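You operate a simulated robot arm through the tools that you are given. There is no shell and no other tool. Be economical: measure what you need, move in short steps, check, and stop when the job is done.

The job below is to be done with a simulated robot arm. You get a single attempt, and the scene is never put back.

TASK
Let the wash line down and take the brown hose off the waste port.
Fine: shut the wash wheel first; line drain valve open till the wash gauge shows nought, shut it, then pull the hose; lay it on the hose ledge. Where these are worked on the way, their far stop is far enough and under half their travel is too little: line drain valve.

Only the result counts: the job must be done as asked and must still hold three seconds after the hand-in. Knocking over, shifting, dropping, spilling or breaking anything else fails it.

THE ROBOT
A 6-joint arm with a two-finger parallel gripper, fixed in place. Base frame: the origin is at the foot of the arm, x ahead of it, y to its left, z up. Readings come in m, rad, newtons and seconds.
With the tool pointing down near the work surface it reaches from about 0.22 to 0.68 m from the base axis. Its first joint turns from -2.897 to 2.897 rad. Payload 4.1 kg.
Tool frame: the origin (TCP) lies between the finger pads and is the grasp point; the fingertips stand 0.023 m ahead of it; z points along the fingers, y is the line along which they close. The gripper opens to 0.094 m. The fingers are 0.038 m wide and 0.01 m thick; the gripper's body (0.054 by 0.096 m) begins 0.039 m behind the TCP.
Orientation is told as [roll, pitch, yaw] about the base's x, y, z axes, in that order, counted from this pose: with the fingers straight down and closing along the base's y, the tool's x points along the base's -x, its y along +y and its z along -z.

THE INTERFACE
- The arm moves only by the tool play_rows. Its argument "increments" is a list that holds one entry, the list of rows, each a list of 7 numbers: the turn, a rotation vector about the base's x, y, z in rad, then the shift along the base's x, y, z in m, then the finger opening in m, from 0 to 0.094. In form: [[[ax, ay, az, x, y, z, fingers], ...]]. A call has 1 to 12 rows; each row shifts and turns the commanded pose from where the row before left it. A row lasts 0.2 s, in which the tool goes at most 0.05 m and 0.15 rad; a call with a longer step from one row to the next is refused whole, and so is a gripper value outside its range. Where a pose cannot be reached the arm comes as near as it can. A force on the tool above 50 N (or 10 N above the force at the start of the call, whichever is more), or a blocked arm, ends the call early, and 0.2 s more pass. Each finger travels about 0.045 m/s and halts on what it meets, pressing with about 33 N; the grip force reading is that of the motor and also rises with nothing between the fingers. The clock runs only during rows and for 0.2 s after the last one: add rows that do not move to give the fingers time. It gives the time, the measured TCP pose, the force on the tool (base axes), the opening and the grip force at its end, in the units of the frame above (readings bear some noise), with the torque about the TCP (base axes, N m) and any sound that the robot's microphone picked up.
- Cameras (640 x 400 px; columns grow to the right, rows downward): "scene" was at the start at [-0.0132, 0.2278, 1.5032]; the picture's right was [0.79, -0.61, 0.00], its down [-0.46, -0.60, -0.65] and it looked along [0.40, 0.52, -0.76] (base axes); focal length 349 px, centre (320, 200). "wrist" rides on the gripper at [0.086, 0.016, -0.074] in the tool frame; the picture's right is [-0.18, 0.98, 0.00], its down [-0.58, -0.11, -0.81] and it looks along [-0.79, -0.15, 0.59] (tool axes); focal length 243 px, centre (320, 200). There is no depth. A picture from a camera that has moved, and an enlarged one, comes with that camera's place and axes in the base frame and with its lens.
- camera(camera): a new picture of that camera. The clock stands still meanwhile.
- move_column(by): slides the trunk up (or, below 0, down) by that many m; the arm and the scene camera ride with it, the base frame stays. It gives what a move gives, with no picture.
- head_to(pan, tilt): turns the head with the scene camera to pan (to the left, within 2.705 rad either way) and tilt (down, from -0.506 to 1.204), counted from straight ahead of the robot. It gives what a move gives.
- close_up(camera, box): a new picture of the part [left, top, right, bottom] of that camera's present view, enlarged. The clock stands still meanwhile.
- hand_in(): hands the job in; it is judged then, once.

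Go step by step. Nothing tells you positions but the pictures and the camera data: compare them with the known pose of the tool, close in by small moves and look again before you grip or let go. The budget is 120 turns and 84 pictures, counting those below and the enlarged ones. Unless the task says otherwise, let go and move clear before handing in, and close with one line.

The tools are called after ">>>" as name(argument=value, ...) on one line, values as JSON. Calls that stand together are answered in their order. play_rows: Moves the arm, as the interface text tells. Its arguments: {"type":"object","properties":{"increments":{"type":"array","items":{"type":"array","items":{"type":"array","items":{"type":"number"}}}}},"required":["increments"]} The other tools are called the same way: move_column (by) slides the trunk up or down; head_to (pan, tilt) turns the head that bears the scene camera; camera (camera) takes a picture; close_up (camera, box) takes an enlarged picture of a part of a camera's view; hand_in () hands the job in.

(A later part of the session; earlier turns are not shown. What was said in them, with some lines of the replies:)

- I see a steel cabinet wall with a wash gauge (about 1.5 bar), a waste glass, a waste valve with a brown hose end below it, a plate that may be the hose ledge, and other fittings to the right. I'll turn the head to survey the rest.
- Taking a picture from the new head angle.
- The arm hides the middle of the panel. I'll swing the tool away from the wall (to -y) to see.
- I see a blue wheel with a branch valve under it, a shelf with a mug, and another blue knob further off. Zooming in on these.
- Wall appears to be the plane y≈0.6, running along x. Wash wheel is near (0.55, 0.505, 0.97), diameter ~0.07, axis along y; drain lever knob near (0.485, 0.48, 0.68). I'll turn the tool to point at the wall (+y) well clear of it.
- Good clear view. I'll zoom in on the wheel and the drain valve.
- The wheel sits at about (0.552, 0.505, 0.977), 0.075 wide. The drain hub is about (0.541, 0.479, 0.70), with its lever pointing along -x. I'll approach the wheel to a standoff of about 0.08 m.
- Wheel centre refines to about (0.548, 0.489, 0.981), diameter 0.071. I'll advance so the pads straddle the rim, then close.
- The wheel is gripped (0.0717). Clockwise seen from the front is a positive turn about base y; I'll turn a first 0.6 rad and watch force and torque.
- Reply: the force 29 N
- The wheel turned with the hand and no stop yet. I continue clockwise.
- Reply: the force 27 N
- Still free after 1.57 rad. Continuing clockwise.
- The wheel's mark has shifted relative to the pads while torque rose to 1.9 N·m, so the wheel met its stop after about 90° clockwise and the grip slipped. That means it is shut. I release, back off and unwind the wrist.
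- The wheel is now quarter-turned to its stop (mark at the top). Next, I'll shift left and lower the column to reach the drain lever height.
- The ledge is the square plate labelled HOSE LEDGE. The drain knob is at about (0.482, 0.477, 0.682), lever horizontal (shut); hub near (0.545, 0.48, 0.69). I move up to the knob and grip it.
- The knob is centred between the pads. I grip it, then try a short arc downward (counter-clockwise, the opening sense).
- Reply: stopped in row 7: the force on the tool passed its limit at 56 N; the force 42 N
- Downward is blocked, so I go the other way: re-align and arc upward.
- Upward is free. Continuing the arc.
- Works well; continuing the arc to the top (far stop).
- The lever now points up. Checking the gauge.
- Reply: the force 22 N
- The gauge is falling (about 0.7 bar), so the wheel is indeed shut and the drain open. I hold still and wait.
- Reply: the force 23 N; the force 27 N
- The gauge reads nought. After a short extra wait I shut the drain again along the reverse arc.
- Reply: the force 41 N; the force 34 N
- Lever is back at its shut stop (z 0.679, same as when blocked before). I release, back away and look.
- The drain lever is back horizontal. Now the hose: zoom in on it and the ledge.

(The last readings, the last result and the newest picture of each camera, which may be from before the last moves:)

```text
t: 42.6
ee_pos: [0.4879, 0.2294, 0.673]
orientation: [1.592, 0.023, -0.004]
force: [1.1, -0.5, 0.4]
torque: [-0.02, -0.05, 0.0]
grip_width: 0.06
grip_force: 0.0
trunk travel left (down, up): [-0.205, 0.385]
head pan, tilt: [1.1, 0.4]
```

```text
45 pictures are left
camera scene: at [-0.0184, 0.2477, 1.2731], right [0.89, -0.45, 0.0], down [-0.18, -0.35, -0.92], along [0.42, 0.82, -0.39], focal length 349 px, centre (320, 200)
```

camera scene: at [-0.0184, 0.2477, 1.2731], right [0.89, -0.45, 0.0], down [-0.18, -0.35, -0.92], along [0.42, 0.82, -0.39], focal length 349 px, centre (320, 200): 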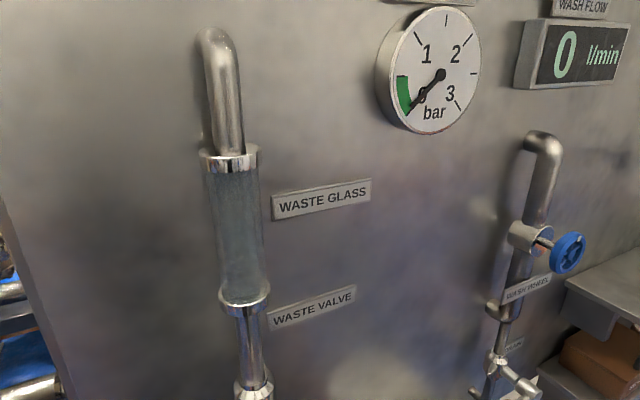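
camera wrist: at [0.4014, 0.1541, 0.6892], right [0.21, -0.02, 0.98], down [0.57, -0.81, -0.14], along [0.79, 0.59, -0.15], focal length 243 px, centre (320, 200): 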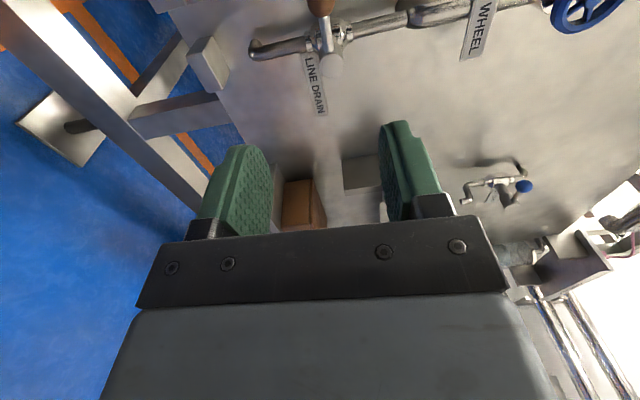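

Gauge is at nought. The hose has a brown cuff block on the upturned waste port at roughly (0.15, 0.485, 0.65), ledge just right of it. I'll bring the tool up and over, pointing down, with the wrist camera facing the wall.

>>> play_rows(increments=[[[-0.144, 0, 0, -0.01, 0, 0.03, 0.06], [-0.144, 0, 0, -0.01, 0, 0.03, 0.06], [-0.144, 0, 0, -0.015, 0, 0.03, 0.06], [-0.144, 0, 0, -0.02, 0, 0.03, 0.06], [-0.144, 0, 0, -0.02, 0, 0.03, 0.06], [-0.144, 0, 0, -0.02, 0, 0.03, 0.06], [-0.144, 0, 0, -0.02, 0, 0.02, 0.06], [-0.144, 0, 0, -0.02, 0.01, 0, 0.06], [-0.144, 0, 0, -0.02, 0.01, 0, 0.06], [-0.144, 0, 0, -0.02, 0.01, 0, 0.06], [-0.144, 0, 0, -0.02, 0.01, 0, 0.06]]])

>>> play_rows(increments=[[[0, 0, 0.143, -0.009, 0.005, 0, 0.06], [0, 0, 0.143, -0.009, 0.005, 0, 0.06], [0, 0, 0.143, -0.009, 0.005, 0, 0.06], [0, 0, 0.143, -0.009, 0.005, 0, 0.06], [0, 0, 0.143, -0.009, 0.005, 0, 0.06], [0, 0, 0.143, -0.009, 0.005, 0, 0.06], [0, 0, 0.143, -0.009, 0.005, 0, 0.06], [0, 0, 0.143, -0.009, 0.005, 0, 0.06], [0, 0, 0.143, -0.009, 0.005, 0, 0.06], [0, 0, 0.143, -0.009, 0.005, 0, 0.06], [0, 0, 0.143, -0.009, 0.005, 0, 0.06]]])

>>> camera(camera="wrist")

>>> head_to(pan=1.1, tilt=0.9)

>>> camera(camera="scene")

```text
t: 45.0
ee_pos: [0.289, 0.2713, 0.873]
orientation: [0.005, -0.007, -0.025]
force: [0.2, 0.3, -0.7]
torque: [-0.01, -0.02, -0.03]
grip_width: 0.0599
grip_force: 0.1
trunk travel left (down, up): [-0.205, 0.385]
head pan, tilt: [1.1, 0.4]
```

```text
t: 47.4
ee_pos: [0.191, 0.3279, 0.8738]
orientation: [0.008, -0.004, 1.555]
force: [-0.2, -0.3, 0.5]
torque: [-0.01, 0.02, 0.0]
grip_width: 0.0601
grip_force: 0.0
trunk travel left (down, up): [-0.205, 0.385]
head pan, tilt: [1.1, 0.4]
```

```text
44 pictures are left
camera wrist: at [0.1733, 0.24, 0.9476], right [-0.98, 0.2, 0.01], down [0.13, 0.57, 0.81], along [0.16, 0.79, -0.59], focal length 243 px, centre (320, 200)
```

wrist: 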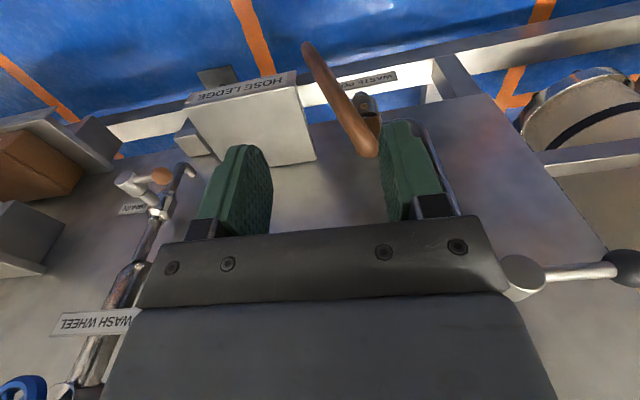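

```text
t: 48.4
ee_pos: [0.1916, 0.3263, 0.8732]
orientation: [0.008, -0.005, 1.548]
force: [-0.3, 1.0, 0.6]
torque: [-0.01, 0.0, 0.0]
grip_width: 0.0601
grip_force: 0.0
trunk travel left (down, up): [-0.205, 0.385]
head pan, tilt: [1.1, 0.901]
```

```text
43 pictures are left
camera scene: at [-0.0263, 0.2325, 1.2302], right [0.89, -0.45, 0.0], down [-0.36, -0.7, -0.62], along [0.28, 0.55, -0.78], focal length 349 px, centre (320, 200)
```

scene: 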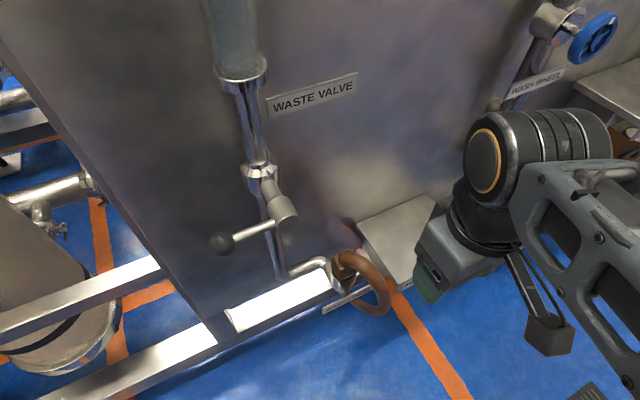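

Zooming in on the cuff in the wrist view.

>>> close_up(camera="wrist", box=[270, 30, 430, 180])

>>> close_up(camera="scene", box=[300, 220, 420, 330])

```text
2.67 times, centred on (350, 105) of wrist
camera zoom: at [0.1731, 0.24, 0.9477], right [-0.98, 0.21, 0.01], down [0.13, 0.57, 0.81], along [0.16, 0.79, -0.59], focal length 647 px, centre (240, 453)
```

zoom: 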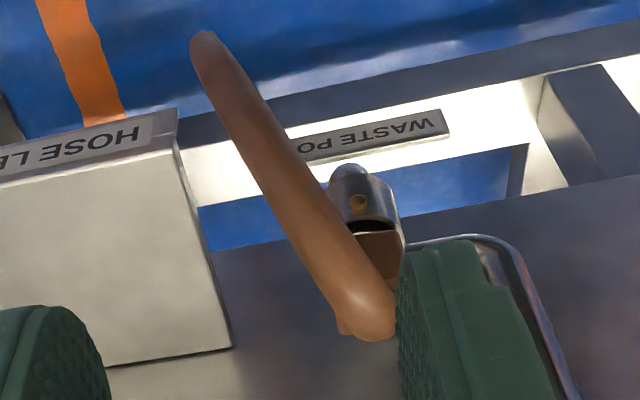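

```text
3.64 times, centred on (360, 275) of scene
camera zoom: at [-0.0263, 0.2325, 1.2302], right [0.89, -0.45, 0.0], down [-0.36, -0.7, -0.62], along [0.28, 0.55, -0.78], focal length 1270 px, centre (174, -73)
```

zoom: 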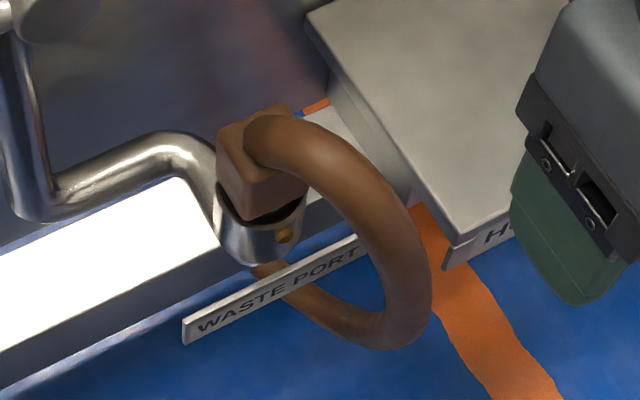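

The cuff block sits in the upturned cup of the waste port; the hose is a stiff C that leaves the block's top toward (+x,-y) and hangs down. Gripping it from the side with a horizontal tool will let me later lay it flat with the tool pointing down. I reorient to a horizontal tool with the camera on top.

>>> play_rows(increments=[[[0, 0, -0.142, 0.008, -0.006, 0, 0.06], [0, 0, -0.142, 0.008, -0.006, 0, 0.06], [0, 0, -0.142, 0.008, -0.006, 0, 0.06], [0, 0, -0.142, 0.008, -0.006, 0, 0.06], [0, 0, -0.142, 0.008, -0.006, 0, 0.06], [0, 0, -0.142, 0.008, -0.006, 0, 0.06], [0, 0, -0.142, 0.008, -0.006, 0, 0.06], [0, 0, -0.142, 0.008, -0.006, 0, 0.06], [0, 0, -0.142, 0.008, -0.006, 0, 0.06], [0, 0, -0.142, 0.008, -0.006, 0, 0.06], [0, 0, -0.14, 0.008, -0.006, 0, 0.06]]])

>>> play_rows(increments=[[[0.143, 0, 0, 0, 0.004, 0, 0.06], [0.143, 0, 0, 0, 0.004, 0, 0.06], [0.143, 0, 0, 0, 0.004, 0, 0.06], [0.143, 0, 0, 0, 0.004, 0, 0.06], [0.143, 0, 0, 0, 0.004, 0, 0.06], [0.143, 0, 0, 0, 0.004, 0, 0.06], [0.143, 0, 0, 0, 0.004, 0, 0.06], [0.143, 0, 0, 0, 0.004, 0, 0.06], [0.143, 0, 0, 0, 0.004, 0, 0.06], [0.143, 0, 0, 0, 0.004, 0, 0.06], [0.143, 0, 0, 0, 0.004, 0, 0.06]]])

>>> play_rows(increments=[[[0, 0.143, 0, -0.005, 0, 0, 0.06], [0, 0.143, 0, -0.005, 0, 0, 0.06], [0, 0.143, 0, -0.005, 0, 0, 0.06], [0, 0.143, 0, -0.005, 0, 0, 0.06], [0, 0.143, 0, -0.005, 0, 0, 0.06], [0, 0.143, 0, -0.005, 0, 0, 0.06], [0, 0.143, 0, -0.005, 0, 0, 0.06], [0, 0.143, 0, -0.005, 0, 0, 0.06], [0, 0.143, 0, -0.005, 0, 0, 0.06], [0, 0.143, 0, -0.005, 0, 0, 0.06], [0, 0.143, 0, -0.005, 0, 0, 0.06]]])

>>> camera(camera="wrist")

>>> camera(camera="scene")

```text
t: 50.8
ee_pos: [0.2801, 0.26, 0.8755]
orientation: [0.009, -0.005, -0.013]
force: [-0.1, 0.3, 0.0]
torque: [-0.02, -0.01, -0.05]
grip_width: 0.0602
grip_force: 0.0
trunk travel left (down, up): [-0.205, 0.385]
head pan, tilt: [1.1, 0.901]
```

```text
t: 53.2
ee_pos: [0.2806, 0.3029, 0.8737]
orientation: [1.581, 0.009, -0.007]
force: [0.1, -0.6, 0.5]
torque: [0.01, 0.02, 0.01]
grip_width: 0.06
grip_force: 0.0
trunk travel left (down, up): [-0.205, 0.385]
head pan, tilt: [1.1, 0.901]
```

```text
t: 55.6
ee_pos: [0.2444, 0.3181, 0.8841]
orientation: [-1.211, 1.552, -2.79]
force: [0.0, 0.1, -0.6]
torque: [0.02, -0.03, 0.03]
grip_width: 0.0603
grip_force: 0.0
out of reach, approached as far as the arm can: row 5, 6, 7, 8, 9, 10, 11
trunk travel left (down, up): [-0.205, 0.385]
head pan, tilt: [1.1, 0.901]
```

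```text
40 pictures are left
camera wrist: at [0.2611, 0.244, 0.9715], right [0.98, -0.01, -0.2], down [-0.13, -0.81, -0.57], along [-0.16, 0.59, -0.79], focal length 243 px, centre (320, 200)
```

wrist: 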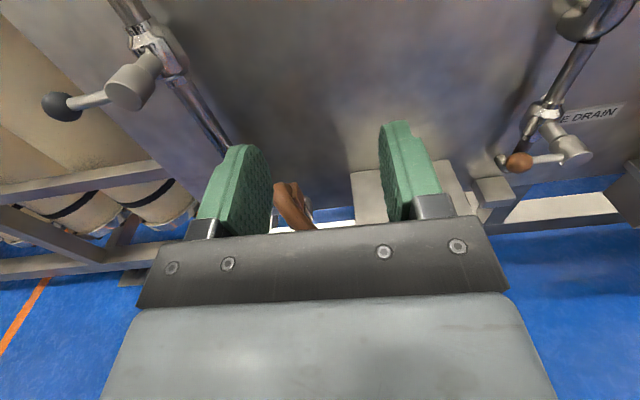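

```text
39 pictures are left
camera scene: at [-0.0263, 0.2324, 1.2301], right [0.89, -0.45, 0.0], down [-0.36, -0.7, -0.62], along [0.28, 0.55, -0.78], focal length 349 px, centre (320, 200)
```

scene: 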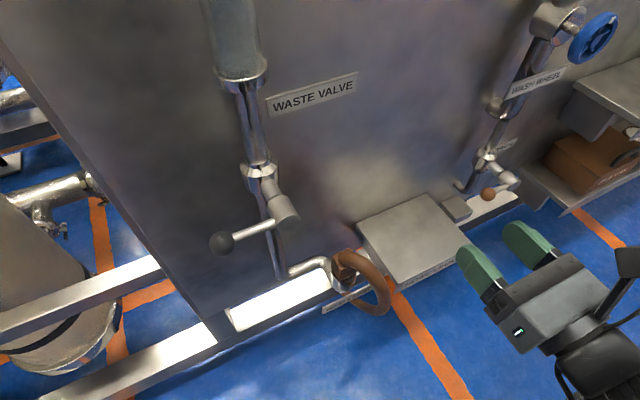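

The close-in pose was at the reach limit; I move forward to y≈0.39 and down to look at the cuff.

>>> play_rows(increments=[[[0, 0, 0, 0, 0.02, -0.03, 0.094], [0, 0, 0, 0, 0.02, -0.03, 0.094], [0, 0, 0, 0, 0.02, -0.03, 0.094], [0, 0, 0, -0.02, 0.01, -0.02, 0.094], [0, 0, 0, -0.02, 0, -0.01, 0.094], [0, 0, 0, -0.02, 0, 0, 0.094]]])

>>> camera(camera="wrist")

```text
t: 57.0
ee_pos: [0.1926, 0.3979, 0.7665]
orientation: [-1.157, 1.558, -2.736]
force: [-0.2, -0.3, -0.1]
torque: [0.05, 0.0, 0.0]
grip_width: 0.0942
grip_force: 0.1
out of reach, approached as far as the arm can: row 6
trunk travel left (down, up): [-0.205, 0.385]
head pan, tilt: [1.1, 0.901]
```

```text
38 pictures are left
camera wrist: at [0.2081, 0.3236, 0.853], right [0.98, -0.01, -0.2], down [-0.12, -0.81, -0.58], along [-0.15, 0.59, -0.79], focal length 243 px, centre (320, 200)
```

wrist: 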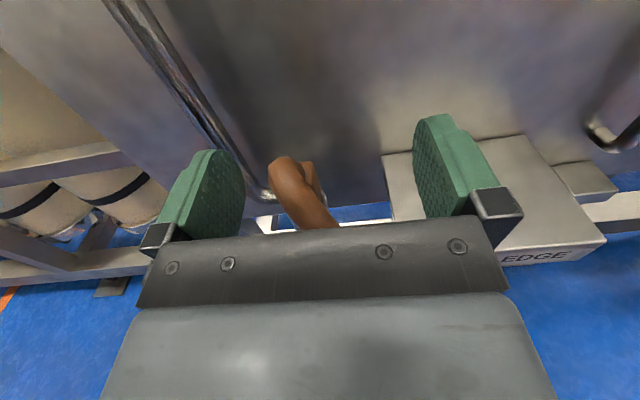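

>>> close_up(camera="wrist", box=[220, 130, 380, 240])

>>> close_up(camera="scene", box=[300, 220, 480, 330])

```text
3.64 times, centred on (300, 185) of wrist
camera zoom: at [0.2081, 0.3236, 0.853], right [0.98, -0.01, -0.2], down [-0.12, -0.81, -0.58], along [-0.15, 0.59, -0.79], focal length 882 px, centre (393, 254)
```

zoom: 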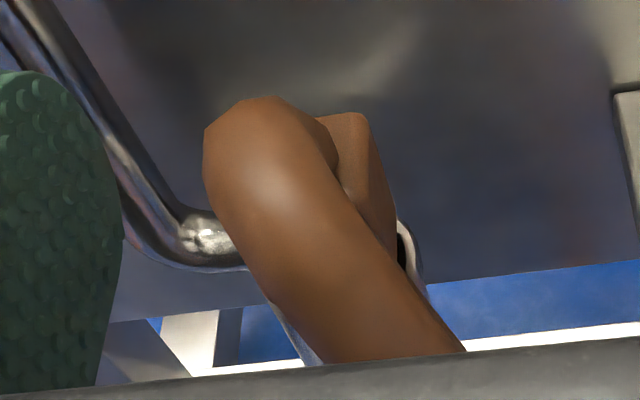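

```text
3.56 times, centred on (390, 275) of scene
camera zoom: at [-0.0262, 0.2325, 1.2301], right [0.89, -0.45, 0.0], down [-0.36, -0.7, -0.62], along [0.28, 0.55, -0.78], focal length 1242 px, centre (71, -67)
```

zoom: 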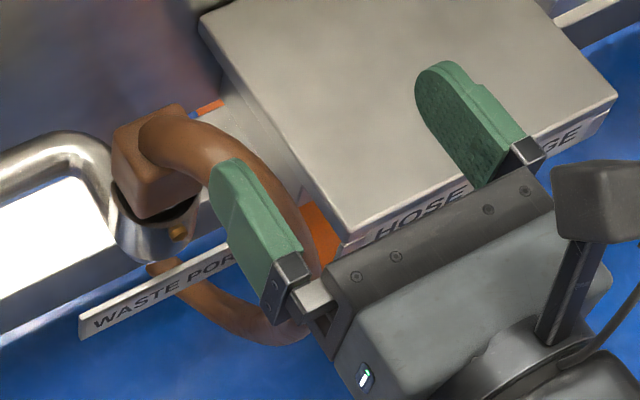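

The ledge top is z≈0.58, x 0.245–0.445, y 0.43–0.594. The cuff block is axis-aligned, about 0.038 wide, centred near (0.158, 0.488), rim of cup at z≈0.636. A vertical grip from above, closing along x on the block, is best; I go back to the tool-down pose via the same route.

>>> play_rows(increments=[[[0, 0, 0, 0.03, -0.015, 0.02, 0.06], [0, 0, 0, 0.03, -0.02, 0.03, 0.06], [0, 0, 0, 0.03, -0.02, 0.03, 0.06], [0, 0, 0, 0, -0.02, 0.03, 0.06]]])

>>> play_rows(increments=[[[0, -0.143, 0, 0, 0, 0, 0.06], [0, -0.143, 0, 0, 0, 0, 0.06], [0, -0.143, 0, 0, 0, 0, 0.06], [0, -0.143, 0, 0, 0, 0, 0.06], [0, -0.143, 0, 0, 0, 0, 0.06], [0, -0.143, 0, 0, 0, 0, 0.06], [0, -0.143, 0, 0, 0, 0, 0.06], [0, -0.143, 0, 0, 0, 0, 0.06], [0, -0.143, 0, 0, 0, 0, 0.06], [0, -0.143, 0, 0, 0, 0, 0.06], [0, -0.143, 0, 0, 0, 0, 0.06]]])

>>> play_rows(increments=[[[-0.143, 0, 0, 0, 0, 0, 0.06], [-0.143, 0, 0, 0, 0, 0, 0.06], [-0.143, 0, 0, 0, 0, 0, 0.06], [-0.143, 0, 0, 0, 0, 0, 0.06], [-0.143, 0, 0, 0, 0, 0, 0.06], [-0.143, 0, 0, 0, 0, 0, 0.06], [-0.143, 0, 0, 0, 0, 0, 0.06], [-0.143, 0, 0, 0, 0, 0, 0.06], [-0.143, 0, 0, 0, 0, 0, 0.06], [-0.143, 0, 0, 0, 0, 0, 0.06], [-0.143, 0, 0, 0, 0, 0, 0.06]]])

>>> play_rows(increments=[[[0, 0, 0.143, -0.005, 0.005, 0, 0.06], [0, 0, 0.143, -0.005, 0.005, 0, 0.06], [0, 0, 0.143, -0.005, 0.005, 0, 0.06], [0, 0, 0.143, -0.005, 0.005, 0, 0.06], [0, 0, 0.143, -0.005, 0.005, 0, 0.06], [0, 0, 0.143, -0.005, 0.005, 0, 0.06], [0, 0, 0.143, -0.005, 0.005, 0, 0.06], [0, 0, 0.143, -0.005, 0.005, 0, 0.06], [0, 0, 0.143, -0.005, 0.005, 0, 0.06], [0, 0, 0.143, -0.005, 0.005, 0, 0.06], [0, 0, 0.143, -0.005, 0.005, 0, 0.06]]])

```text
t: 58.0
ee_pos: [0.2801, 0.3227, 0.8788]
orientation: [-1.086, 1.554, -2.666]
force: [1.1, 0.7, -1.2]
torque: [0.04, 0.01, 0.01]
grip_width: 0.0598
grip_force: 0.0
trunk travel left (down, up): [-0.205, 0.385]
head pan, tilt: [1.1, 0.901]
```

```text
t: 60.4
ee_pos: [0.2819, 0.3233, 0.8757]
orientation: [1.581, 0.009, -0.005]
force: [0.5, 0.3, 0.2]
torque: [-0.02, -0.01, 0.01]
grip_width: 0.0596
grip_force: 0.0
trunk travel left (down, up): [-0.205, 0.385]
head pan, tilt: [1.1, 0.901]
```

```text
t: 62.8
ee_pos: [0.2813, 0.3221, 0.8766]
orientation: [0.007, -0.007, -0.012]
force: [0.7, -0.1, 0.9]
torque: [0.01, -0.02, 0.0]
grip_width: 0.06
grip_force: 0.0
trunk travel left (down, up): [-0.205, 0.385]
head pan, tilt: [1.1, 0.901]
```

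```text
t: 65.2
ee_pos: [0.2247, 0.3793, 0.8754]
orientation: [0.008, -0.005, 1.562]
force: [0.1, -0.1, 0.4]
torque: [0.0, -0.06, -0.03]
grip_width: 0.0601
grip_force: 0.1
trunk travel left (down, up): [-0.205, 0.385]
head pan, tilt: [1.1, 0.901]
```

Now over the cuff at a safe height, then look.

>>> play_rows(increments=[[[0, 0, 0, -0.015, 0.022, -0.01, 0.06], [0, 0, 0, -0.015, 0.022, -0.02, 0.06], [0, 0, 0, -0.015, 0.022, -0.02, 0.06], [0, 0, 0, -0.012, 0.022, -0.02, 0.06], [0, 0, 0, -0.01, 0.02, -0.02, 0.06]]])

>>> camera(camera="wrist")

>>> camera(camera="scene")

```text
t: 66.4
ee_pos: [0.1575, 0.489, 0.7864]
orientation: [0.006, -0.004, 1.559]
force: [-0.2, 0.1, -0.2]
torque: [0.03, 0.0, 0.01]
grip_width: 0.06
grip_force: 0.1
trunk travel left (down, up): [-0.205, 0.385]
head pan, tilt: [1.1, 0.901]
```

```text
35 pictures are left
camera wrist: at [0.141, 0.4027, 0.8616], right [-0.98, 0.19, 0.01], down [0.12, 0.58, 0.81], along [0.15, 0.79, -0.59], focal length 243 px, centre (320, 200)
```

wrist: 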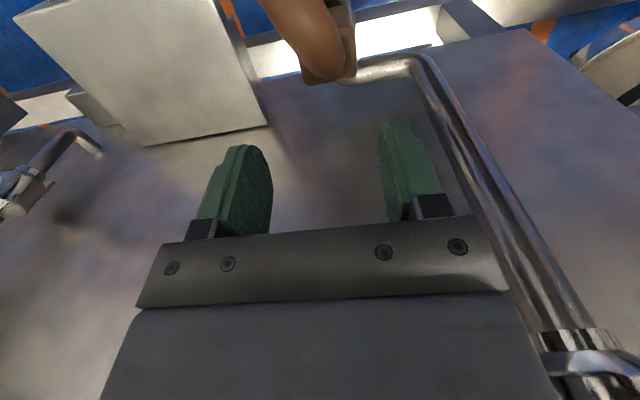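

```text
34 pictures are left
camera scene: at [-0.0262, 0.2323, 1.2302], right [0.89, -0.45, 0.0], down [-0.36, -0.7, -0.62], along [0.28, 0.55, -0.78], focal length 349 px, centre (320, 200)
```

scene: 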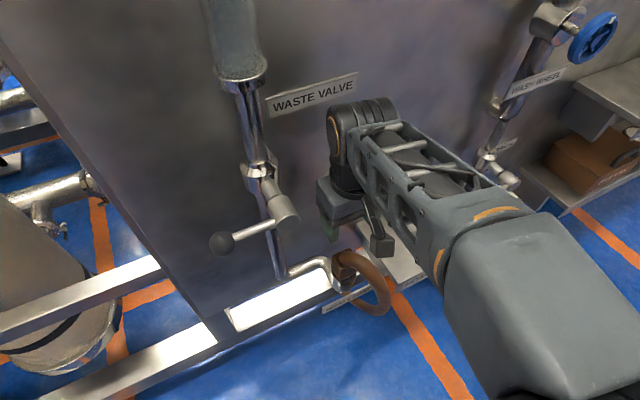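

>>> close_up(camera="wrist", box=[240, 0, 400, 100])

>>> close_up(camera="scene", box=[300, 200, 420, 320])

```text
4.00 times, centred on (320, 50) of wrist
camera zoom: at [0.141, 0.4027, 0.8616], right [-0.98, 0.19, 0.01], down [0.12, 0.58, 0.81], along [0.15, 0.79, -0.59], focal length 970 px, centre (320, 800)
```

zoom: 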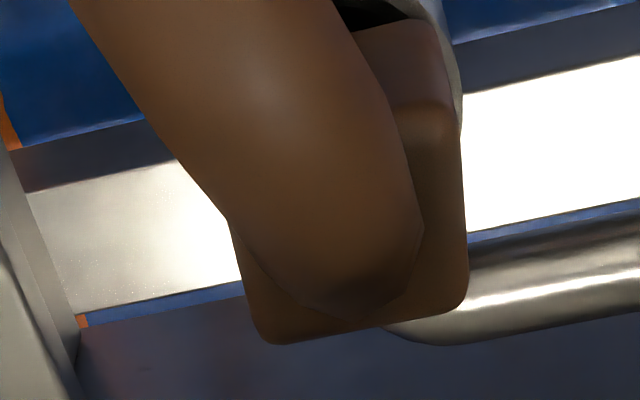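

```text
3.33 times, centred on (360, 260) of scene
camera zoom: at [-0.0262, 0.2323, 1.2302], right [0.89, -0.45, 0.0], down [-0.36, -0.7, -0.62], along [0.28, 0.55, -0.78], focal length 1164 px, centre (187, 0)
```

zoom: 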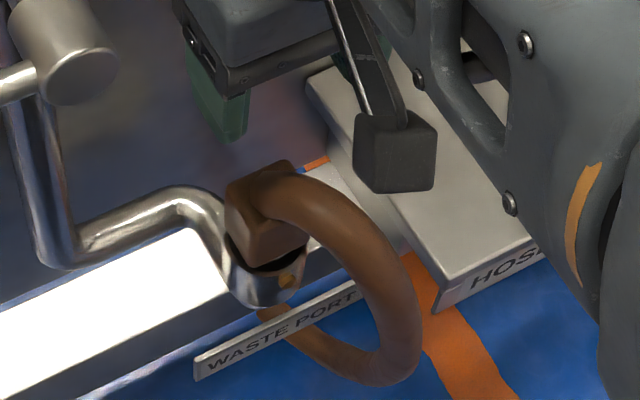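

Refined: block top z≈0.684, x 0.131–0.169, y ≈0.458–0.494, cup rim ≈0.65; the tube lies on the block's top heading slightly +x. I descend with the jaws straddling the block, centred x 0.150, y 0.490.

>>> play_rows(increments=[[[0, 0, 0, -0.0075, 0.001, -0.02, 0.074], [0, 0, 0, 0, 0, -0.02, 0.074], [0, 0, 0, 0, 0, -0.02, 0.074], [0, 0, 0, 0, 0, -0.015, 0.074], [0, 0, 0, 0, 0, 0, 0.074]]])

>>> camera(camera="wrist")

>>> close_up(camera="scene", box=[280, 180, 440, 320])

```text
t: 67.6
ee_pos: [0.1515, 0.4879, 0.7108]
orientation: [0.007, -0.006, 1.562]
force: [0.8, 0.8, 0.4]
torque: [0.0, -0.02, -0.02]
grip_width: 0.074
grip_force: 0.1
trunk travel left (down, up): [-0.205, 0.385]
head pan, tilt: [1.1, 0.901]
```

```text
31 pictures are left
camera wrist: at [0.1347, 0.4014, 0.7844], right [-0.98, 0.19, 0.01], down [0.12, 0.58, 0.81], along [0.15, 0.79, -0.59], focal length 243 px, centre (320, 200)
```

wrist: 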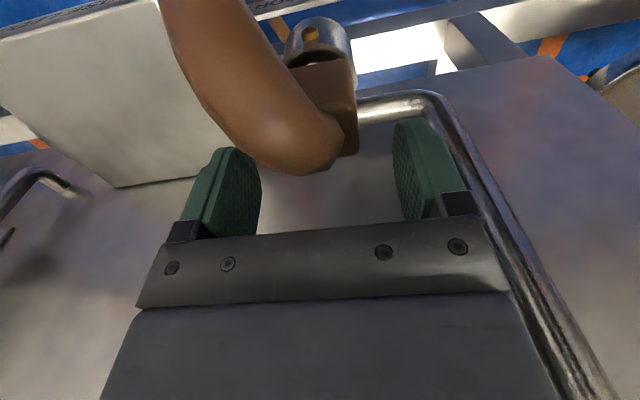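

```text
2.86 times, centred on (360, 250) of scene
camera zoom: at [-0.0263, 0.2326, 1.2301], right [0.89, -0.45, 0.0], down [-0.36, -0.7, -0.62], along [0.28, 0.55, -0.78], focal length 998 px, centre (206, 57)
```

zoom: 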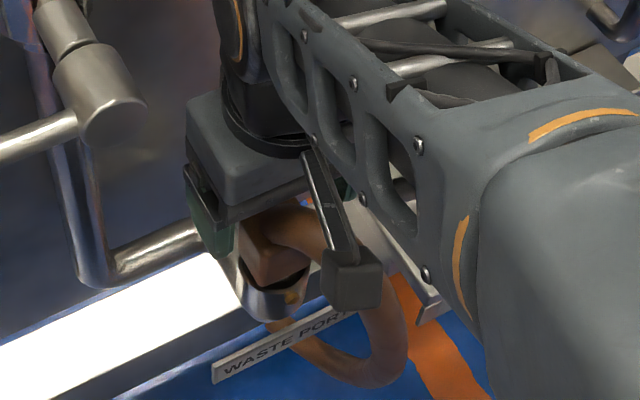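

The +x finger runs close to the tube but clear. Small shift and final descent.

>>> play_rows(increments=[[[0, 0, 0, 0.003, 0.003, 0, 0.08], [0, 0, 0, 0, 0, -0.01, 0.08], [0, 0, 0, 0, 0, -0.01, 0.08], [0, 0, 0, 0, 0, -0.009, 0.08], [0, 0, 0, 0, 0, 0, 0.08]]])

>>> camera(camera="wrist")

```text
t: 68.8
ee_pos: [0.1543, 0.4904, 0.6825]
orientation: [0.006, -0.005, 1.559]
force: [-0.5, 0.6, 0.4]
torque: [-0.03, -0.04, 0.01]
grip_width: 0.0799
grip_force: 0.0
trunk travel left (down, up): [-0.205, 0.385]
head pan, tilt: [1.1, 0.901]
```

```text
29 pictures are left
camera wrist: at [0.1379, 0.4037, 0.7557], right [-0.98, 0.19, 0.01], down [0.12, 0.58, 0.81], along [0.15, 0.79, -0.59], focal length 243 px, centre (320, 200)
```

wrist: 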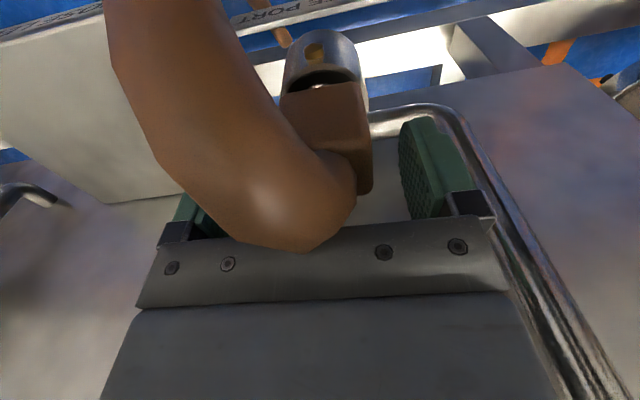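

No contact so far. Closing on the block.

>>> play_rows(increments=[[[0, 0, 0, 0, 0, 0, 0.06], [0, 0, 0, 0, 0, 0, 0.045], [0, 0, 0, 0, 0, 0, 0.03], [0, 0, 0, 0, 0, 0, 0.025], [0, 0, 0, 0, 0, 0, 0.025]]])

>>> camera(camera="wrist")

>>> close_up(camera="scene", box=[280, 180, 440, 320])

```text
t: 70.0
ee_pos: [0.1532, 0.4908, 0.6823]
orientation: [0.009, -0.004, 1.562]
force: [-18.4, 1.3, 1.5]
torque: [0.04, 0.8, -0.18]
grip_width: 0.0395
grip_force: 32.8
trunk travel left (down, up): [-0.205, 0.385]
head pan, tilt: [1.1, 0.901]
```

```text
28 pictures are left
camera wrist: at [0.1364, 0.4038, 0.756], right [-0.98, 0.19, 0.01], down [0.12, 0.58, 0.81], along [0.15, 0.79, -0.59], focal length 243 px, centre (320, 200)
```

wrist: 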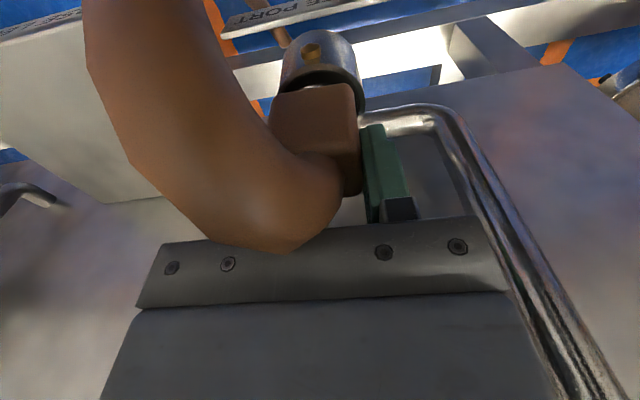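

```text
2.86 times, centred on (360, 250) of scene
camera zoom: at [-0.0281, 0.2325, 1.2301], right [0.89, -0.45, 0.0], down [-0.35, -0.7, -0.62], along [0.28, 0.55, -0.78], focal length 998 px, centre (206, 57)
```

zoom: 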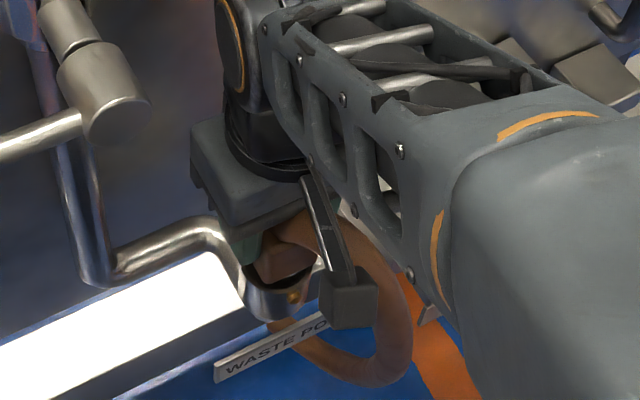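

Gripped at 0.0395. Now pull straight up slowly.

>>> play_rows(increments=[[[0, 0, 0, 0.001, 0, 0.006, 0.025], [0, 0, 0, 0, 0, 0.008, 0.025], [0, 0, 0, 0, 0, 0.01, 0.025], [0, 0, 0, 0, 0, 0.01, 0.025], [0, 0, 0, 0, 0, 0.01, 0.025]]])

>>> camera(camera="wrist")

```text
t: 71.2
ee_pos: [0.1562, 0.4921, 0.7268]
orientation: [0.007, -0.006, 1.561]
force: [-0.9, -0.3, -2.1]
torque: [0.02, 0.03, -0.02]
grip_width: 0.0397
grip_force: 32.9
trunk travel left (down, up): [-0.205, 0.385]
head pan, tilt: [1.1, 0.901]
```

```text
26 pictures are left
camera wrist: at [0.1386, 0.4046, 0.8012], right [-0.98, 0.19, 0.01], down [0.12, 0.58, 0.81], along [0.15, 0.79, -0.59], focal length 243 px, centre (320, 200)
```

wrist: 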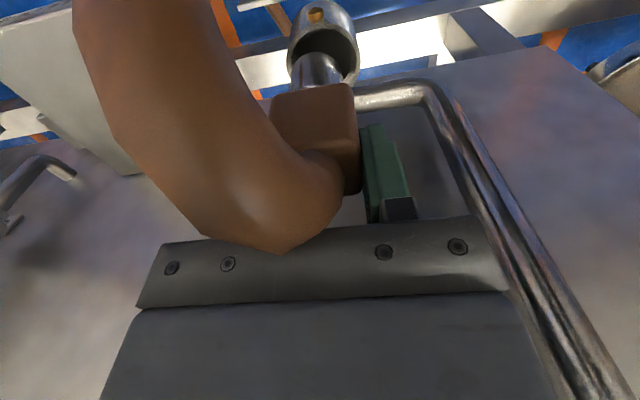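

It came free; the spigot is sliding out of the cup. Continue up.

>>> play_rows(increments=[[[0, 0, 0, 0, 0, 0.015, 0.025], [0, 0, 0, 0, 0, 0.02, 0.025], [0, 0, 0, 0, 0, 0.02, 0.025], [0, 0, 0, 0, 0, 0.02, 0.025], [0, 0, 0, 0, 0, 0.02, 0.025]]])

>>> camera(camera="wrist")

>>> camera(camera="scene")

```text
t: 72.4
ee_pos: [0.1557, 0.49, 0.8221]
orientation: [0.008, -0.006, 1.559]
force: [-0.1, 0.9, -2.4]
torque: [0.04, -0.02, -0.02]
grip_width: 0.0397
grip_force: 33.4
trunk travel left (down, up): [-0.205, 0.385]
head pan, tilt: [1.1, 0.901]
```

```text
25 pictures are left
camera wrist: at [0.1389, 0.4031, 0.8955], right [-0.98, 0.19, 0.01], down [0.12, 0.58, 0.81], along [0.15, 0.79, -0.59], focal length 243 px, centre (320, 200)
```

wrist: 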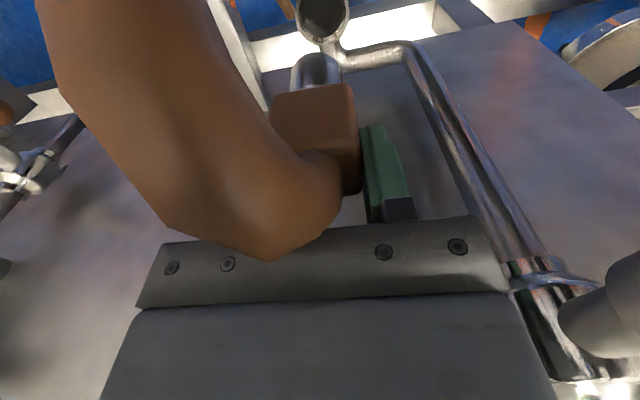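

```text
24 pictures are left
camera scene: at [-0.0262, 0.2328, 1.23], right [0.89, -0.45, 0.0], down [-0.36, -0.7, -0.62], along [0.28, 0.55, -0.78], focal length 349 px, centre (320, 200)
```

scene: 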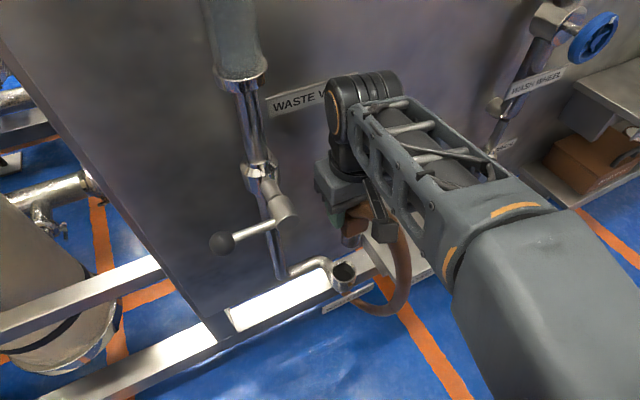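

The hose is off the port (weight ≈2 N). Next I carry it clear toward the ledge front and yaw by +1.13 so the C's bulge points along +x.

>>> play_rows(increments=[[[0, 0, 0, 0.0, -0.03, 0.02, 0.025], [0, 0, 0, 0.005, -0.03, 0.015, 0.025], [0, 0, 0, 0.02, -0.03, 0.01, 0.025], [0, 0, 0.141, 0.02, -0.01, 0, 0.025], [0, 0, 0.141, 0.02, -0.01, 0, 0.025], [0, 0, 0.141, 0.02, -0.01, 0, 0.025], [0, 0, 0.141, 0.02, -0.01, 0, 0.025], [0, 0, 0.141, 0.02, 0, 0, 0.025], [0, 0, 0.141, 0.02, 0, 0, 0.025], [0, 0, 0.141, 0.01, 0, 0, 0.025], [0, 0, 0.141, 0, 0, 0, 0.025]]])

>>> camera(camera="scene")

>>> camera(camera="wrist")

```text
t: 74.8
ee_pos: [0.3109, 0.3589, 0.8665]
orientation: [0.008, -0.006, 2.692]
force: [0.4, 0.0, -1.8]
torque: [-0.02, 0.03, 0.01]
grip_width: 0.0393
grip_force: 33.0
trunk travel left (down, up): [-0.205, 0.385]
head pan, tilt: [1.1, 0.901]
```

```text
23 pictures are left
camera scene: at [-0.0261, 0.2326, 1.2301], right [0.89, -0.45, 0.0], down [-0.36, -0.7, -0.62], along [0.28, 0.55, -0.78], focal length 349 px, centre (320, 200)
```

scene: 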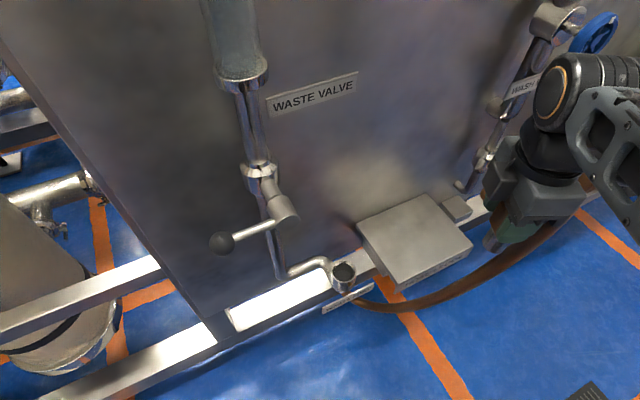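

```text
22 pictures are left
camera wrist: at [0.3824, 0.3077, 0.9403], right [-0.59, -0.8, 0.01], down [-0.47, 0.36, 0.81], along [-0.65, 0.48, -0.59], focal length 243 px, centre (320, 200)
```

wrist: 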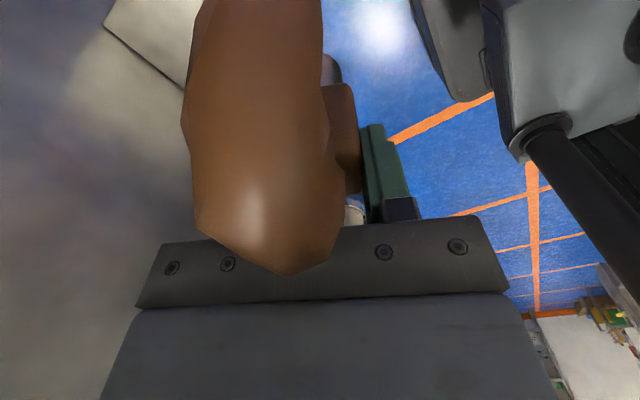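

The hose is actually flexible, with its far end tethered below the port, so only the cuff needs laying on the ledge. Best is cuff on its side: tool horizontal pointing +y with fingers closing along x. I yaw back to 1.57 and roll up to horizontal, in free space.

>>> play_rows(increments=[[[0, 0, -0.14, 0.002, 0, 0, 0.025], [0, 0, -0.14, 0.002, 0, 0, 0.025], [0, 0, -0.14, 0.002, 0, 0, 0.025], [0, 0, -0.14, 0.002, 0, 0, 0.025], [0, 0, -0.14, 0.002, 0, 0, 0.025], [0, 0, -0.14, 0.002, 0, 0, 0.025], [0, 0, -0.14, 0.002, 0, 0, 0.025], [0, 0, -0.14, 0.002, 0, 0, 0.025]]])

>>> play_rows(increments=[[[0.142, 0, 0, 0, 0, 0, 0.025], [0.142, 0, 0, 0, 0, 0, 0.025], [0.142, 0, 0, 0, 0, 0, 0.025], [0.142, 0, 0, 0, 0, 0, 0.025], [0.142, 0, 0, 0, 0, 0, 0.025], [0.142, 0, 0, 0, 0, 0, 0.025], [0.142, 0, 0, 0, 0, 0, 0.025], [0.142, 0, 0, 0, 0, 0, 0.025], [0.142, 0, 0, 0, 0, 0, 0.025], [0.142, 0, 0, 0, 0, 0, 0.025], [0.142, 0, 0, 0, 0, 0, 0.025]]])

>>> camera(camera="scene")

>>> camera(camera="wrist")

```text
t: 76.6
ee_pos: [0.325, 0.3602, 0.8658]
orientation: [0.009, -0.006, 1.567]
force: [0.1, 0.1, -2.2]
torque: [0.03, 0.0, 0.0]
grip_width: 0.0396
grip_force: 32.9
trunk travel left (down, up): [-0.205, 0.385]
head pan, tilt: [1.1, 0.901]
```

```text
t: 79.0
ee_pos: [0.3261, 0.3603, 0.8664]
orientation: [1.202, -1.569, 0.376]
force: [-0.3, -0.4, -2.6]
torque: [-0.06, 0.02, -0.01]
grip_width: 0.0397
grip_force: 32.8
trunk travel left (down, up): [-0.205, 0.385]
head pan, tilt: [1.1, 0.901]
```

```text
21 pictures are left
camera scene: at [-0.0263, 0.2325, 1.2301], right [0.89, -0.45, 0.0], down [-0.36, -0.7, -0.62], along [0.28, 0.55, -0.78], focal length 349 px, centre (320, 200)
```

scene: 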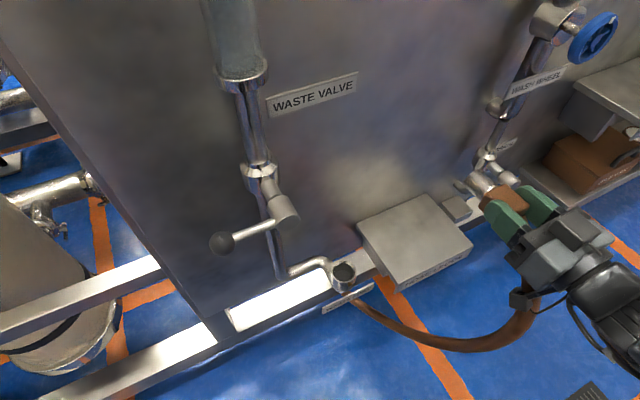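

```text
20 pictures are left
camera wrist: at [0.3099, 0.2855, 0.7792], right [-0.98, -0.01, 0.19], down [0.11, -0.81, 0.58], along [0.15, 0.59, 0.79], focal length 243 px, centre (320, 200)
```

wrist: 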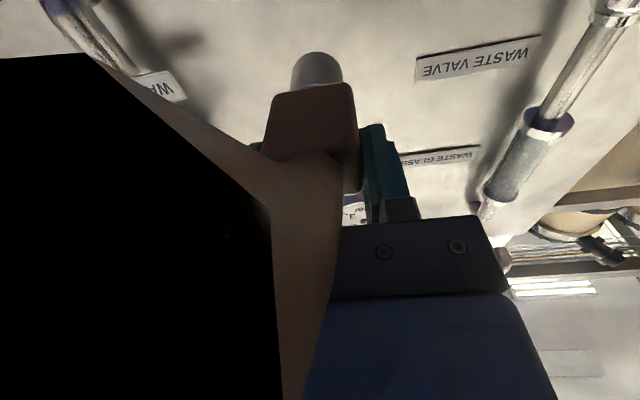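

The cuff points at the wall, horizontal. I move it over the ledge at z≈0.69, then check.

>>> play_rows(increments=[[[0, 0, 0, 0, 0, -0.04, 0.025], [0, 0, 0, 0, 0, -0.04, 0.025], [0, 0, 0, 0, 0.01, -0.04, 0.025], [0, 0, 0, 0, 0.02, -0.03, 0.025], [0, 0, 0, 0, 0.03, -0.02, 0.025], [0, 0, 0, 0, 0.038, -0.01, 0.025]]])

>>> close_up(camera="scene", box=[320, 160, 540, 320])

>>> camera(camera="wrist")

```text
t: 80.4
ee_pos: [0.3287, 0.4567, 0.6854]
orientation: [0.506, -1.568, 1.075]
force: [-1.5, 0.3, -1.0]
torque: [-0.11, 0.01, 0.01]
grip_width: 0.0399
grip_force: 33.4
trunk travel left (down, up): [-0.205, 0.385]
head pan, tilt: [1.1, 0.901]
```

```text
2.50 times, centred on (430, 240) of scene
camera zoom: at [-0.0262, 0.2324, 1.2302], right [0.89, -0.45, 0.0], down [-0.36, -0.7, -0.62], along [0.28, 0.55, -0.78], focal length 873 px, centre (45, 100)
```

zoom: 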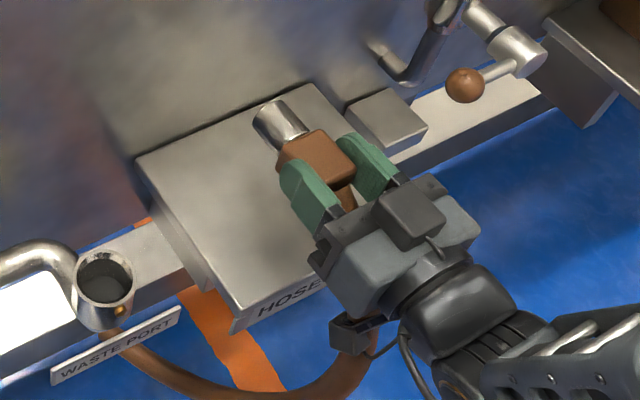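

```text
18 pictures are left
camera wrist: at [0.3124, 0.3811, 0.5993], right [-0.98, -0.01, 0.19], down [0.12, -0.8, 0.58], along [0.14, 0.59, 0.79], focal length 243 px, centre (320, 200)
```

wrist: 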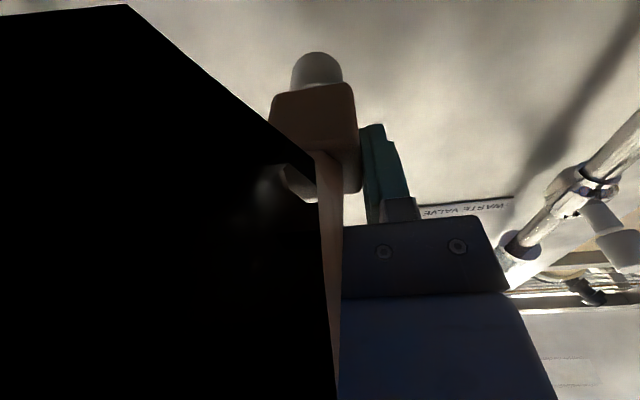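

The cuff is above the ledge and the camera box is in front of the edge. Lowering to just above contact.

>>> play_rows(increments=[[[0, 0, 0, 0, 0, -0.02, 0.025], [0, 0, 0, 0, 0, -0.02, 0.025], [0, 0, 0, 0, 0, -0.013, 0.025], [0, 0, 0, 0, 0, 0, 0.025]]])

>>> close_up(camera="scene", box=[320, 160, 540, 320])

```text
t: 81.4
ee_pos: [0.3274, 0.4583, 0.6334]
orientation: [0.566, -1.568, 1.014]
force: [0.0, 0.6, -1.6]
torque: [-0.07, -0.01, 0.0]
grip_width: 0.0397
grip_force: 33.1
trunk travel left (down, up): [-0.205, 0.385]
head pan, tilt: [1.1, 0.901]
```

```text
2.50 times, centred on (430, 240) of scene
camera zoom: at [-0.0261, 0.2327, 1.2301], right [0.89, -0.45, 0.0], down [-0.36, -0.7, -0.62], along [0.28, 0.55, -0.78], focal length 873 px, centre (45, 100)
```

zoom: 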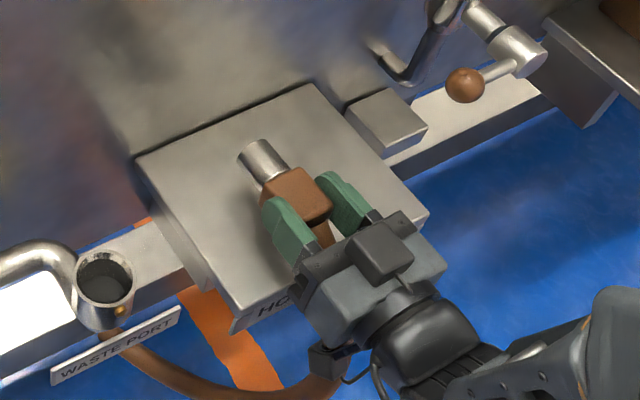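

Still free. Lowering in small steps until the reading shows contact.

>>> play_rows(increments=[[[0, 0, 0, 0, 0, -0.006, 0.025], [0, 0, 0, 0, 0, -0.006, 0.025], [0, 0, 0, 0, 0, 0, 0.025]]])

```text
t: 82.2
ee_pos: [0.326, 0.4574, 0.6213]
orientation: [0.533, -1.567, 1.046]
force: [0.5, 0.2, -2.4]
torque: [-0.04, 0.0, 0.01]
grip_width: 0.0396
grip_force: 32.6
trunk travel left (down, up): [-0.205, 0.385]
head pan, tilt: [1.1, 0.901]
```

>>> play_rows(increments=[[[0, 0, 0, 0, 0, -0.004, 0.025], [0, 0, 0, 0, 0, -0.004, 0.025], [0, 0, 0, 0, 0, 0, 0.025]]])

>>> close_up(camera="scene", box=[360, 180, 480, 290])

```text
t: 83.0
ee_pos: [0.3264, 0.4573, 0.6132]
orientation: [0.591, -1.569, 0.988]
force: [0.1, -0.2, -2.1]
torque: [-0.09, 0.03, 0.0]
grip_width: 0.0398
grip_force: 33.0
trunk travel left (down, up): [-0.205, 0.385]
head pan, tilt: [1.1, 0.901]
```

```text
3.64 times, centred on (420, 235) of scene
camera zoom: at [-0.0261, 0.2327, 1.2301], right [0.89, -0.45, 0.0], down [-0.36, -0.7, -0.62], along [0.28, 0.55, -0.78], focal length 1270 px, centre (-44, 73)
```

zoom: 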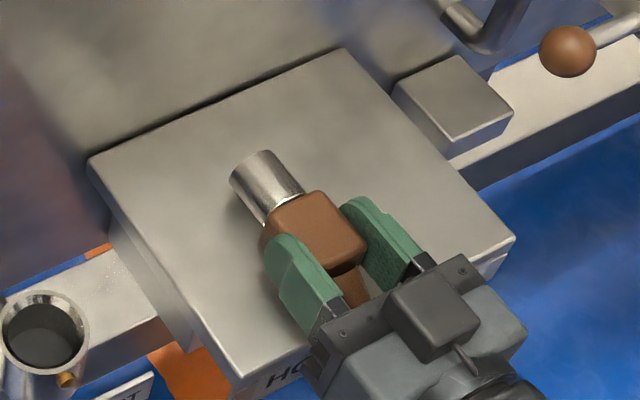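

Near but not touching yet; continuing.

>>> play_rows(increments=[[[0, 0, 0, 0, 0, -0.003, 0.025], [0, 0, 0, 0, 0, -0.003, 0.025], [0, 0, 0, 0, 0, 0, 0.025]]])

```text
t: 83.8
ee_pos: [0.3268, 0.458, 0.6079]
orientation: [0.545, -1.568, 1.036]
force: [-0.8, 0.6, 0.7]
torque: [0.12, -0.03, 0.04]
grip_width: 0.0397
grip_force: 32.9
trunk travel left (down, up): [-0.205, 0.385]
head pan, tilt: [1.1, 0.901]
```

Light contact (force changed sign). One more millimetre, then open.

>>> play_rows(increments=[[[0, 0, 0, 0, 0, -0.001, 0.025], [0, 0, 0, 0, 0, 0, 0.045], [0, 0, 0, 0, 0, 0, 0.055], [0, 0, 0, 0, 0, 0, 0.065], [0, 0, 0, 0, 0, 0, 0.065]]])

>>> close_up(camera="scene", box=[360, 180, 480, 290])

```text
t: 85.0
ee_pos: [0.3259, 0.4584, 0.6079]
orientation: [0.57, -1.568, 1.011]
force: [0.2, 0.8, 0.5]
torque: [-0.04, 0.01, -0.03]
grip_width: 0.065
grip_force: 0.0
trunk travel left (down, up): [-0.205, 0.385]
head pan, tilt: [1.1, 0.901]
```

```text
3.64 times, centred on (420, 235) of scene
camera zoom: at [-0.0262, 0.2325, 1.2301], right [0.89, -0.45, 0.0], down [-0.36, -0.7, -0.62], along [0.28, 0.55, -0.78], focal length 1270 px, centre (-44, 73)
```

zoom: 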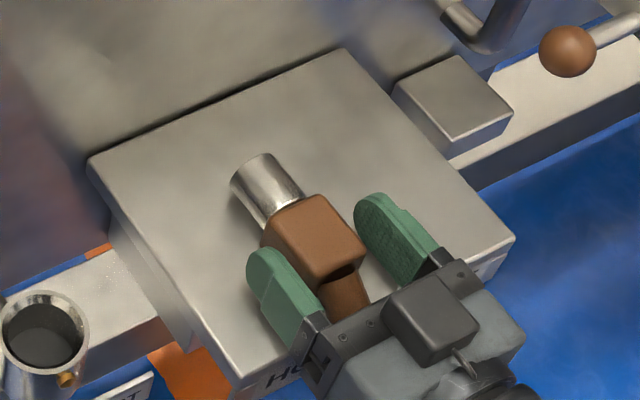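

The cuff rests on the ledge, released. I back straight off.

>>> play_rows(increments=[[[0, 0, 0, 0, -0.015, 0.001, 0.07], [0, 0, 0, 0, -0.02, 0.001, 0.07], [0, 0, 0, 0, -0.03, 0, 0.07], [0, 0, 0, 0, -0.04, 0, 0.07], [0, 0, 0, 0, -0.04, 0, 0.07]]])

>>> camera(camera="scene")

```text
t: 86.2
ee_pos: [0.3569, 0.3278, 0.6324]
orientation: [0.928, -1.565, 0.655]
force: [-0.4, 1.2, -0.7]
torque: [-0.02, 0.01, -0.01]
grip_width: 0.0699
grip_force: 0.0
out of reach, approached as far as the arm can: row 3, 4, 5
trunk travel left (down, up): [-0.205, 0.385]
head pan, tilt: [1.1, 0.901]
```

```text
14 pictures are left
camera scene: at [-0.0263, 0.2328, 1.23], right [0.89, -0.45, 0.0], down [-0.36, -0.7, -0.62], along [0.28, 0.55, -0.78], focal length 349 px, centre (320, 200)
```

scene: 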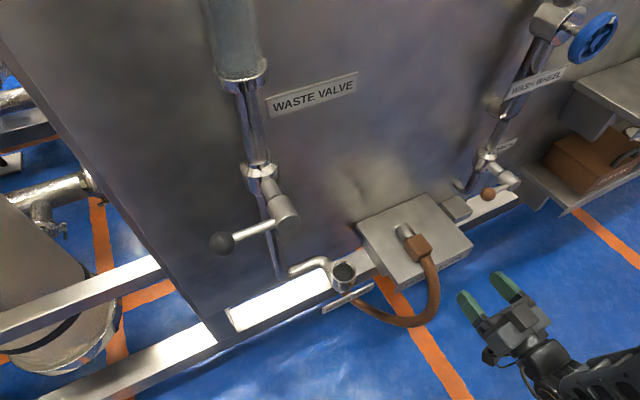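

The cuff lies on the ledge with the hand clear. A last check of the gauge and the cuff after a short wait.

>>> head_to(pan=1.0, tilt=0.45)

>>> play_rows(increments=[[[0, 0, 0, 0, 0, 0, 0.07], [0, 0, 0, 0, 0, 0, 0.07], [0, 0, 0, 0, 0, 0, 0.07], [0, 0, 0, 0, 0, 0, 0.07], [0, 0, 0, 0, 0, 0, 0.07], [0, 0, 0, 0, 0, 0, 0.07], [0, 0, 0, 0, 0, 0, 0.07], [0, 0, 0, 0, 0, 0, 0.07]]])

>>> camera(camera="scene")

```text
t: 87.1
ee_pos: [0.358, 0.3296, 0.6333]
orientation: [0.963, -1.563, 0.616]
force: [0.9, 0.1, -1.2]
torque: [-0.01, 0.02, 0.01]
grip_width: 0.07
grip_force: 0.0
trunk travel left (down, up): [-0.205, 0.385]
head pan, tilt: [1.0, 0.45]
```

```text
t: 88.9
ee_pos: [0.357, 0.3282, 0.6336]
orientation: [0.965, -1.564, 0.618]
force: [0.8, -0.3, 0.7]
torque: [0.02, -0.01, -0.03]
grip_width: 0.07
grip_force: 0.1
trunk travel left (down, up): [-0.205, 0.385]
head pan, tilt: [1.0, 0.45]
```

```text
13 pictures are left
camera scene: at [-0.0109, 0.2426, 1.2685], right [0.84, -0.54, 0.0], down [-0.24, -0.37, -0.9], along [0.49, 0.76, -0.44], focal length 349 px, centre (320, 200)
```

scene: 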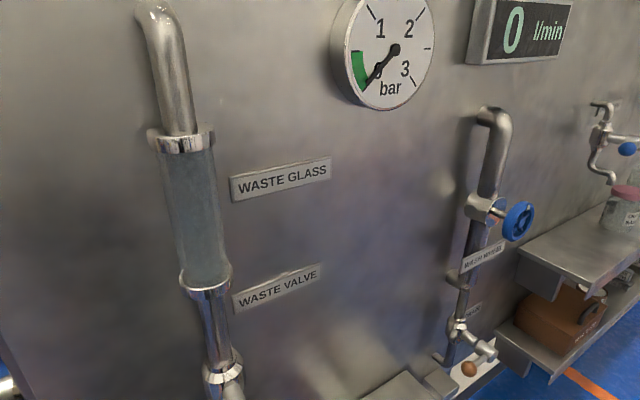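

The gauge reads nought, the wash wheel and line drain are shut, and the hose cuff is lying on the ledge. Handing in.

>>> hand_in()

```text
The job is handed in.
```

The wash line is let down and the brown hose is off the waste port, lying on the hose ledge. The wash wheel is shut, and I shut the line drain valve again once the gauge read nought.
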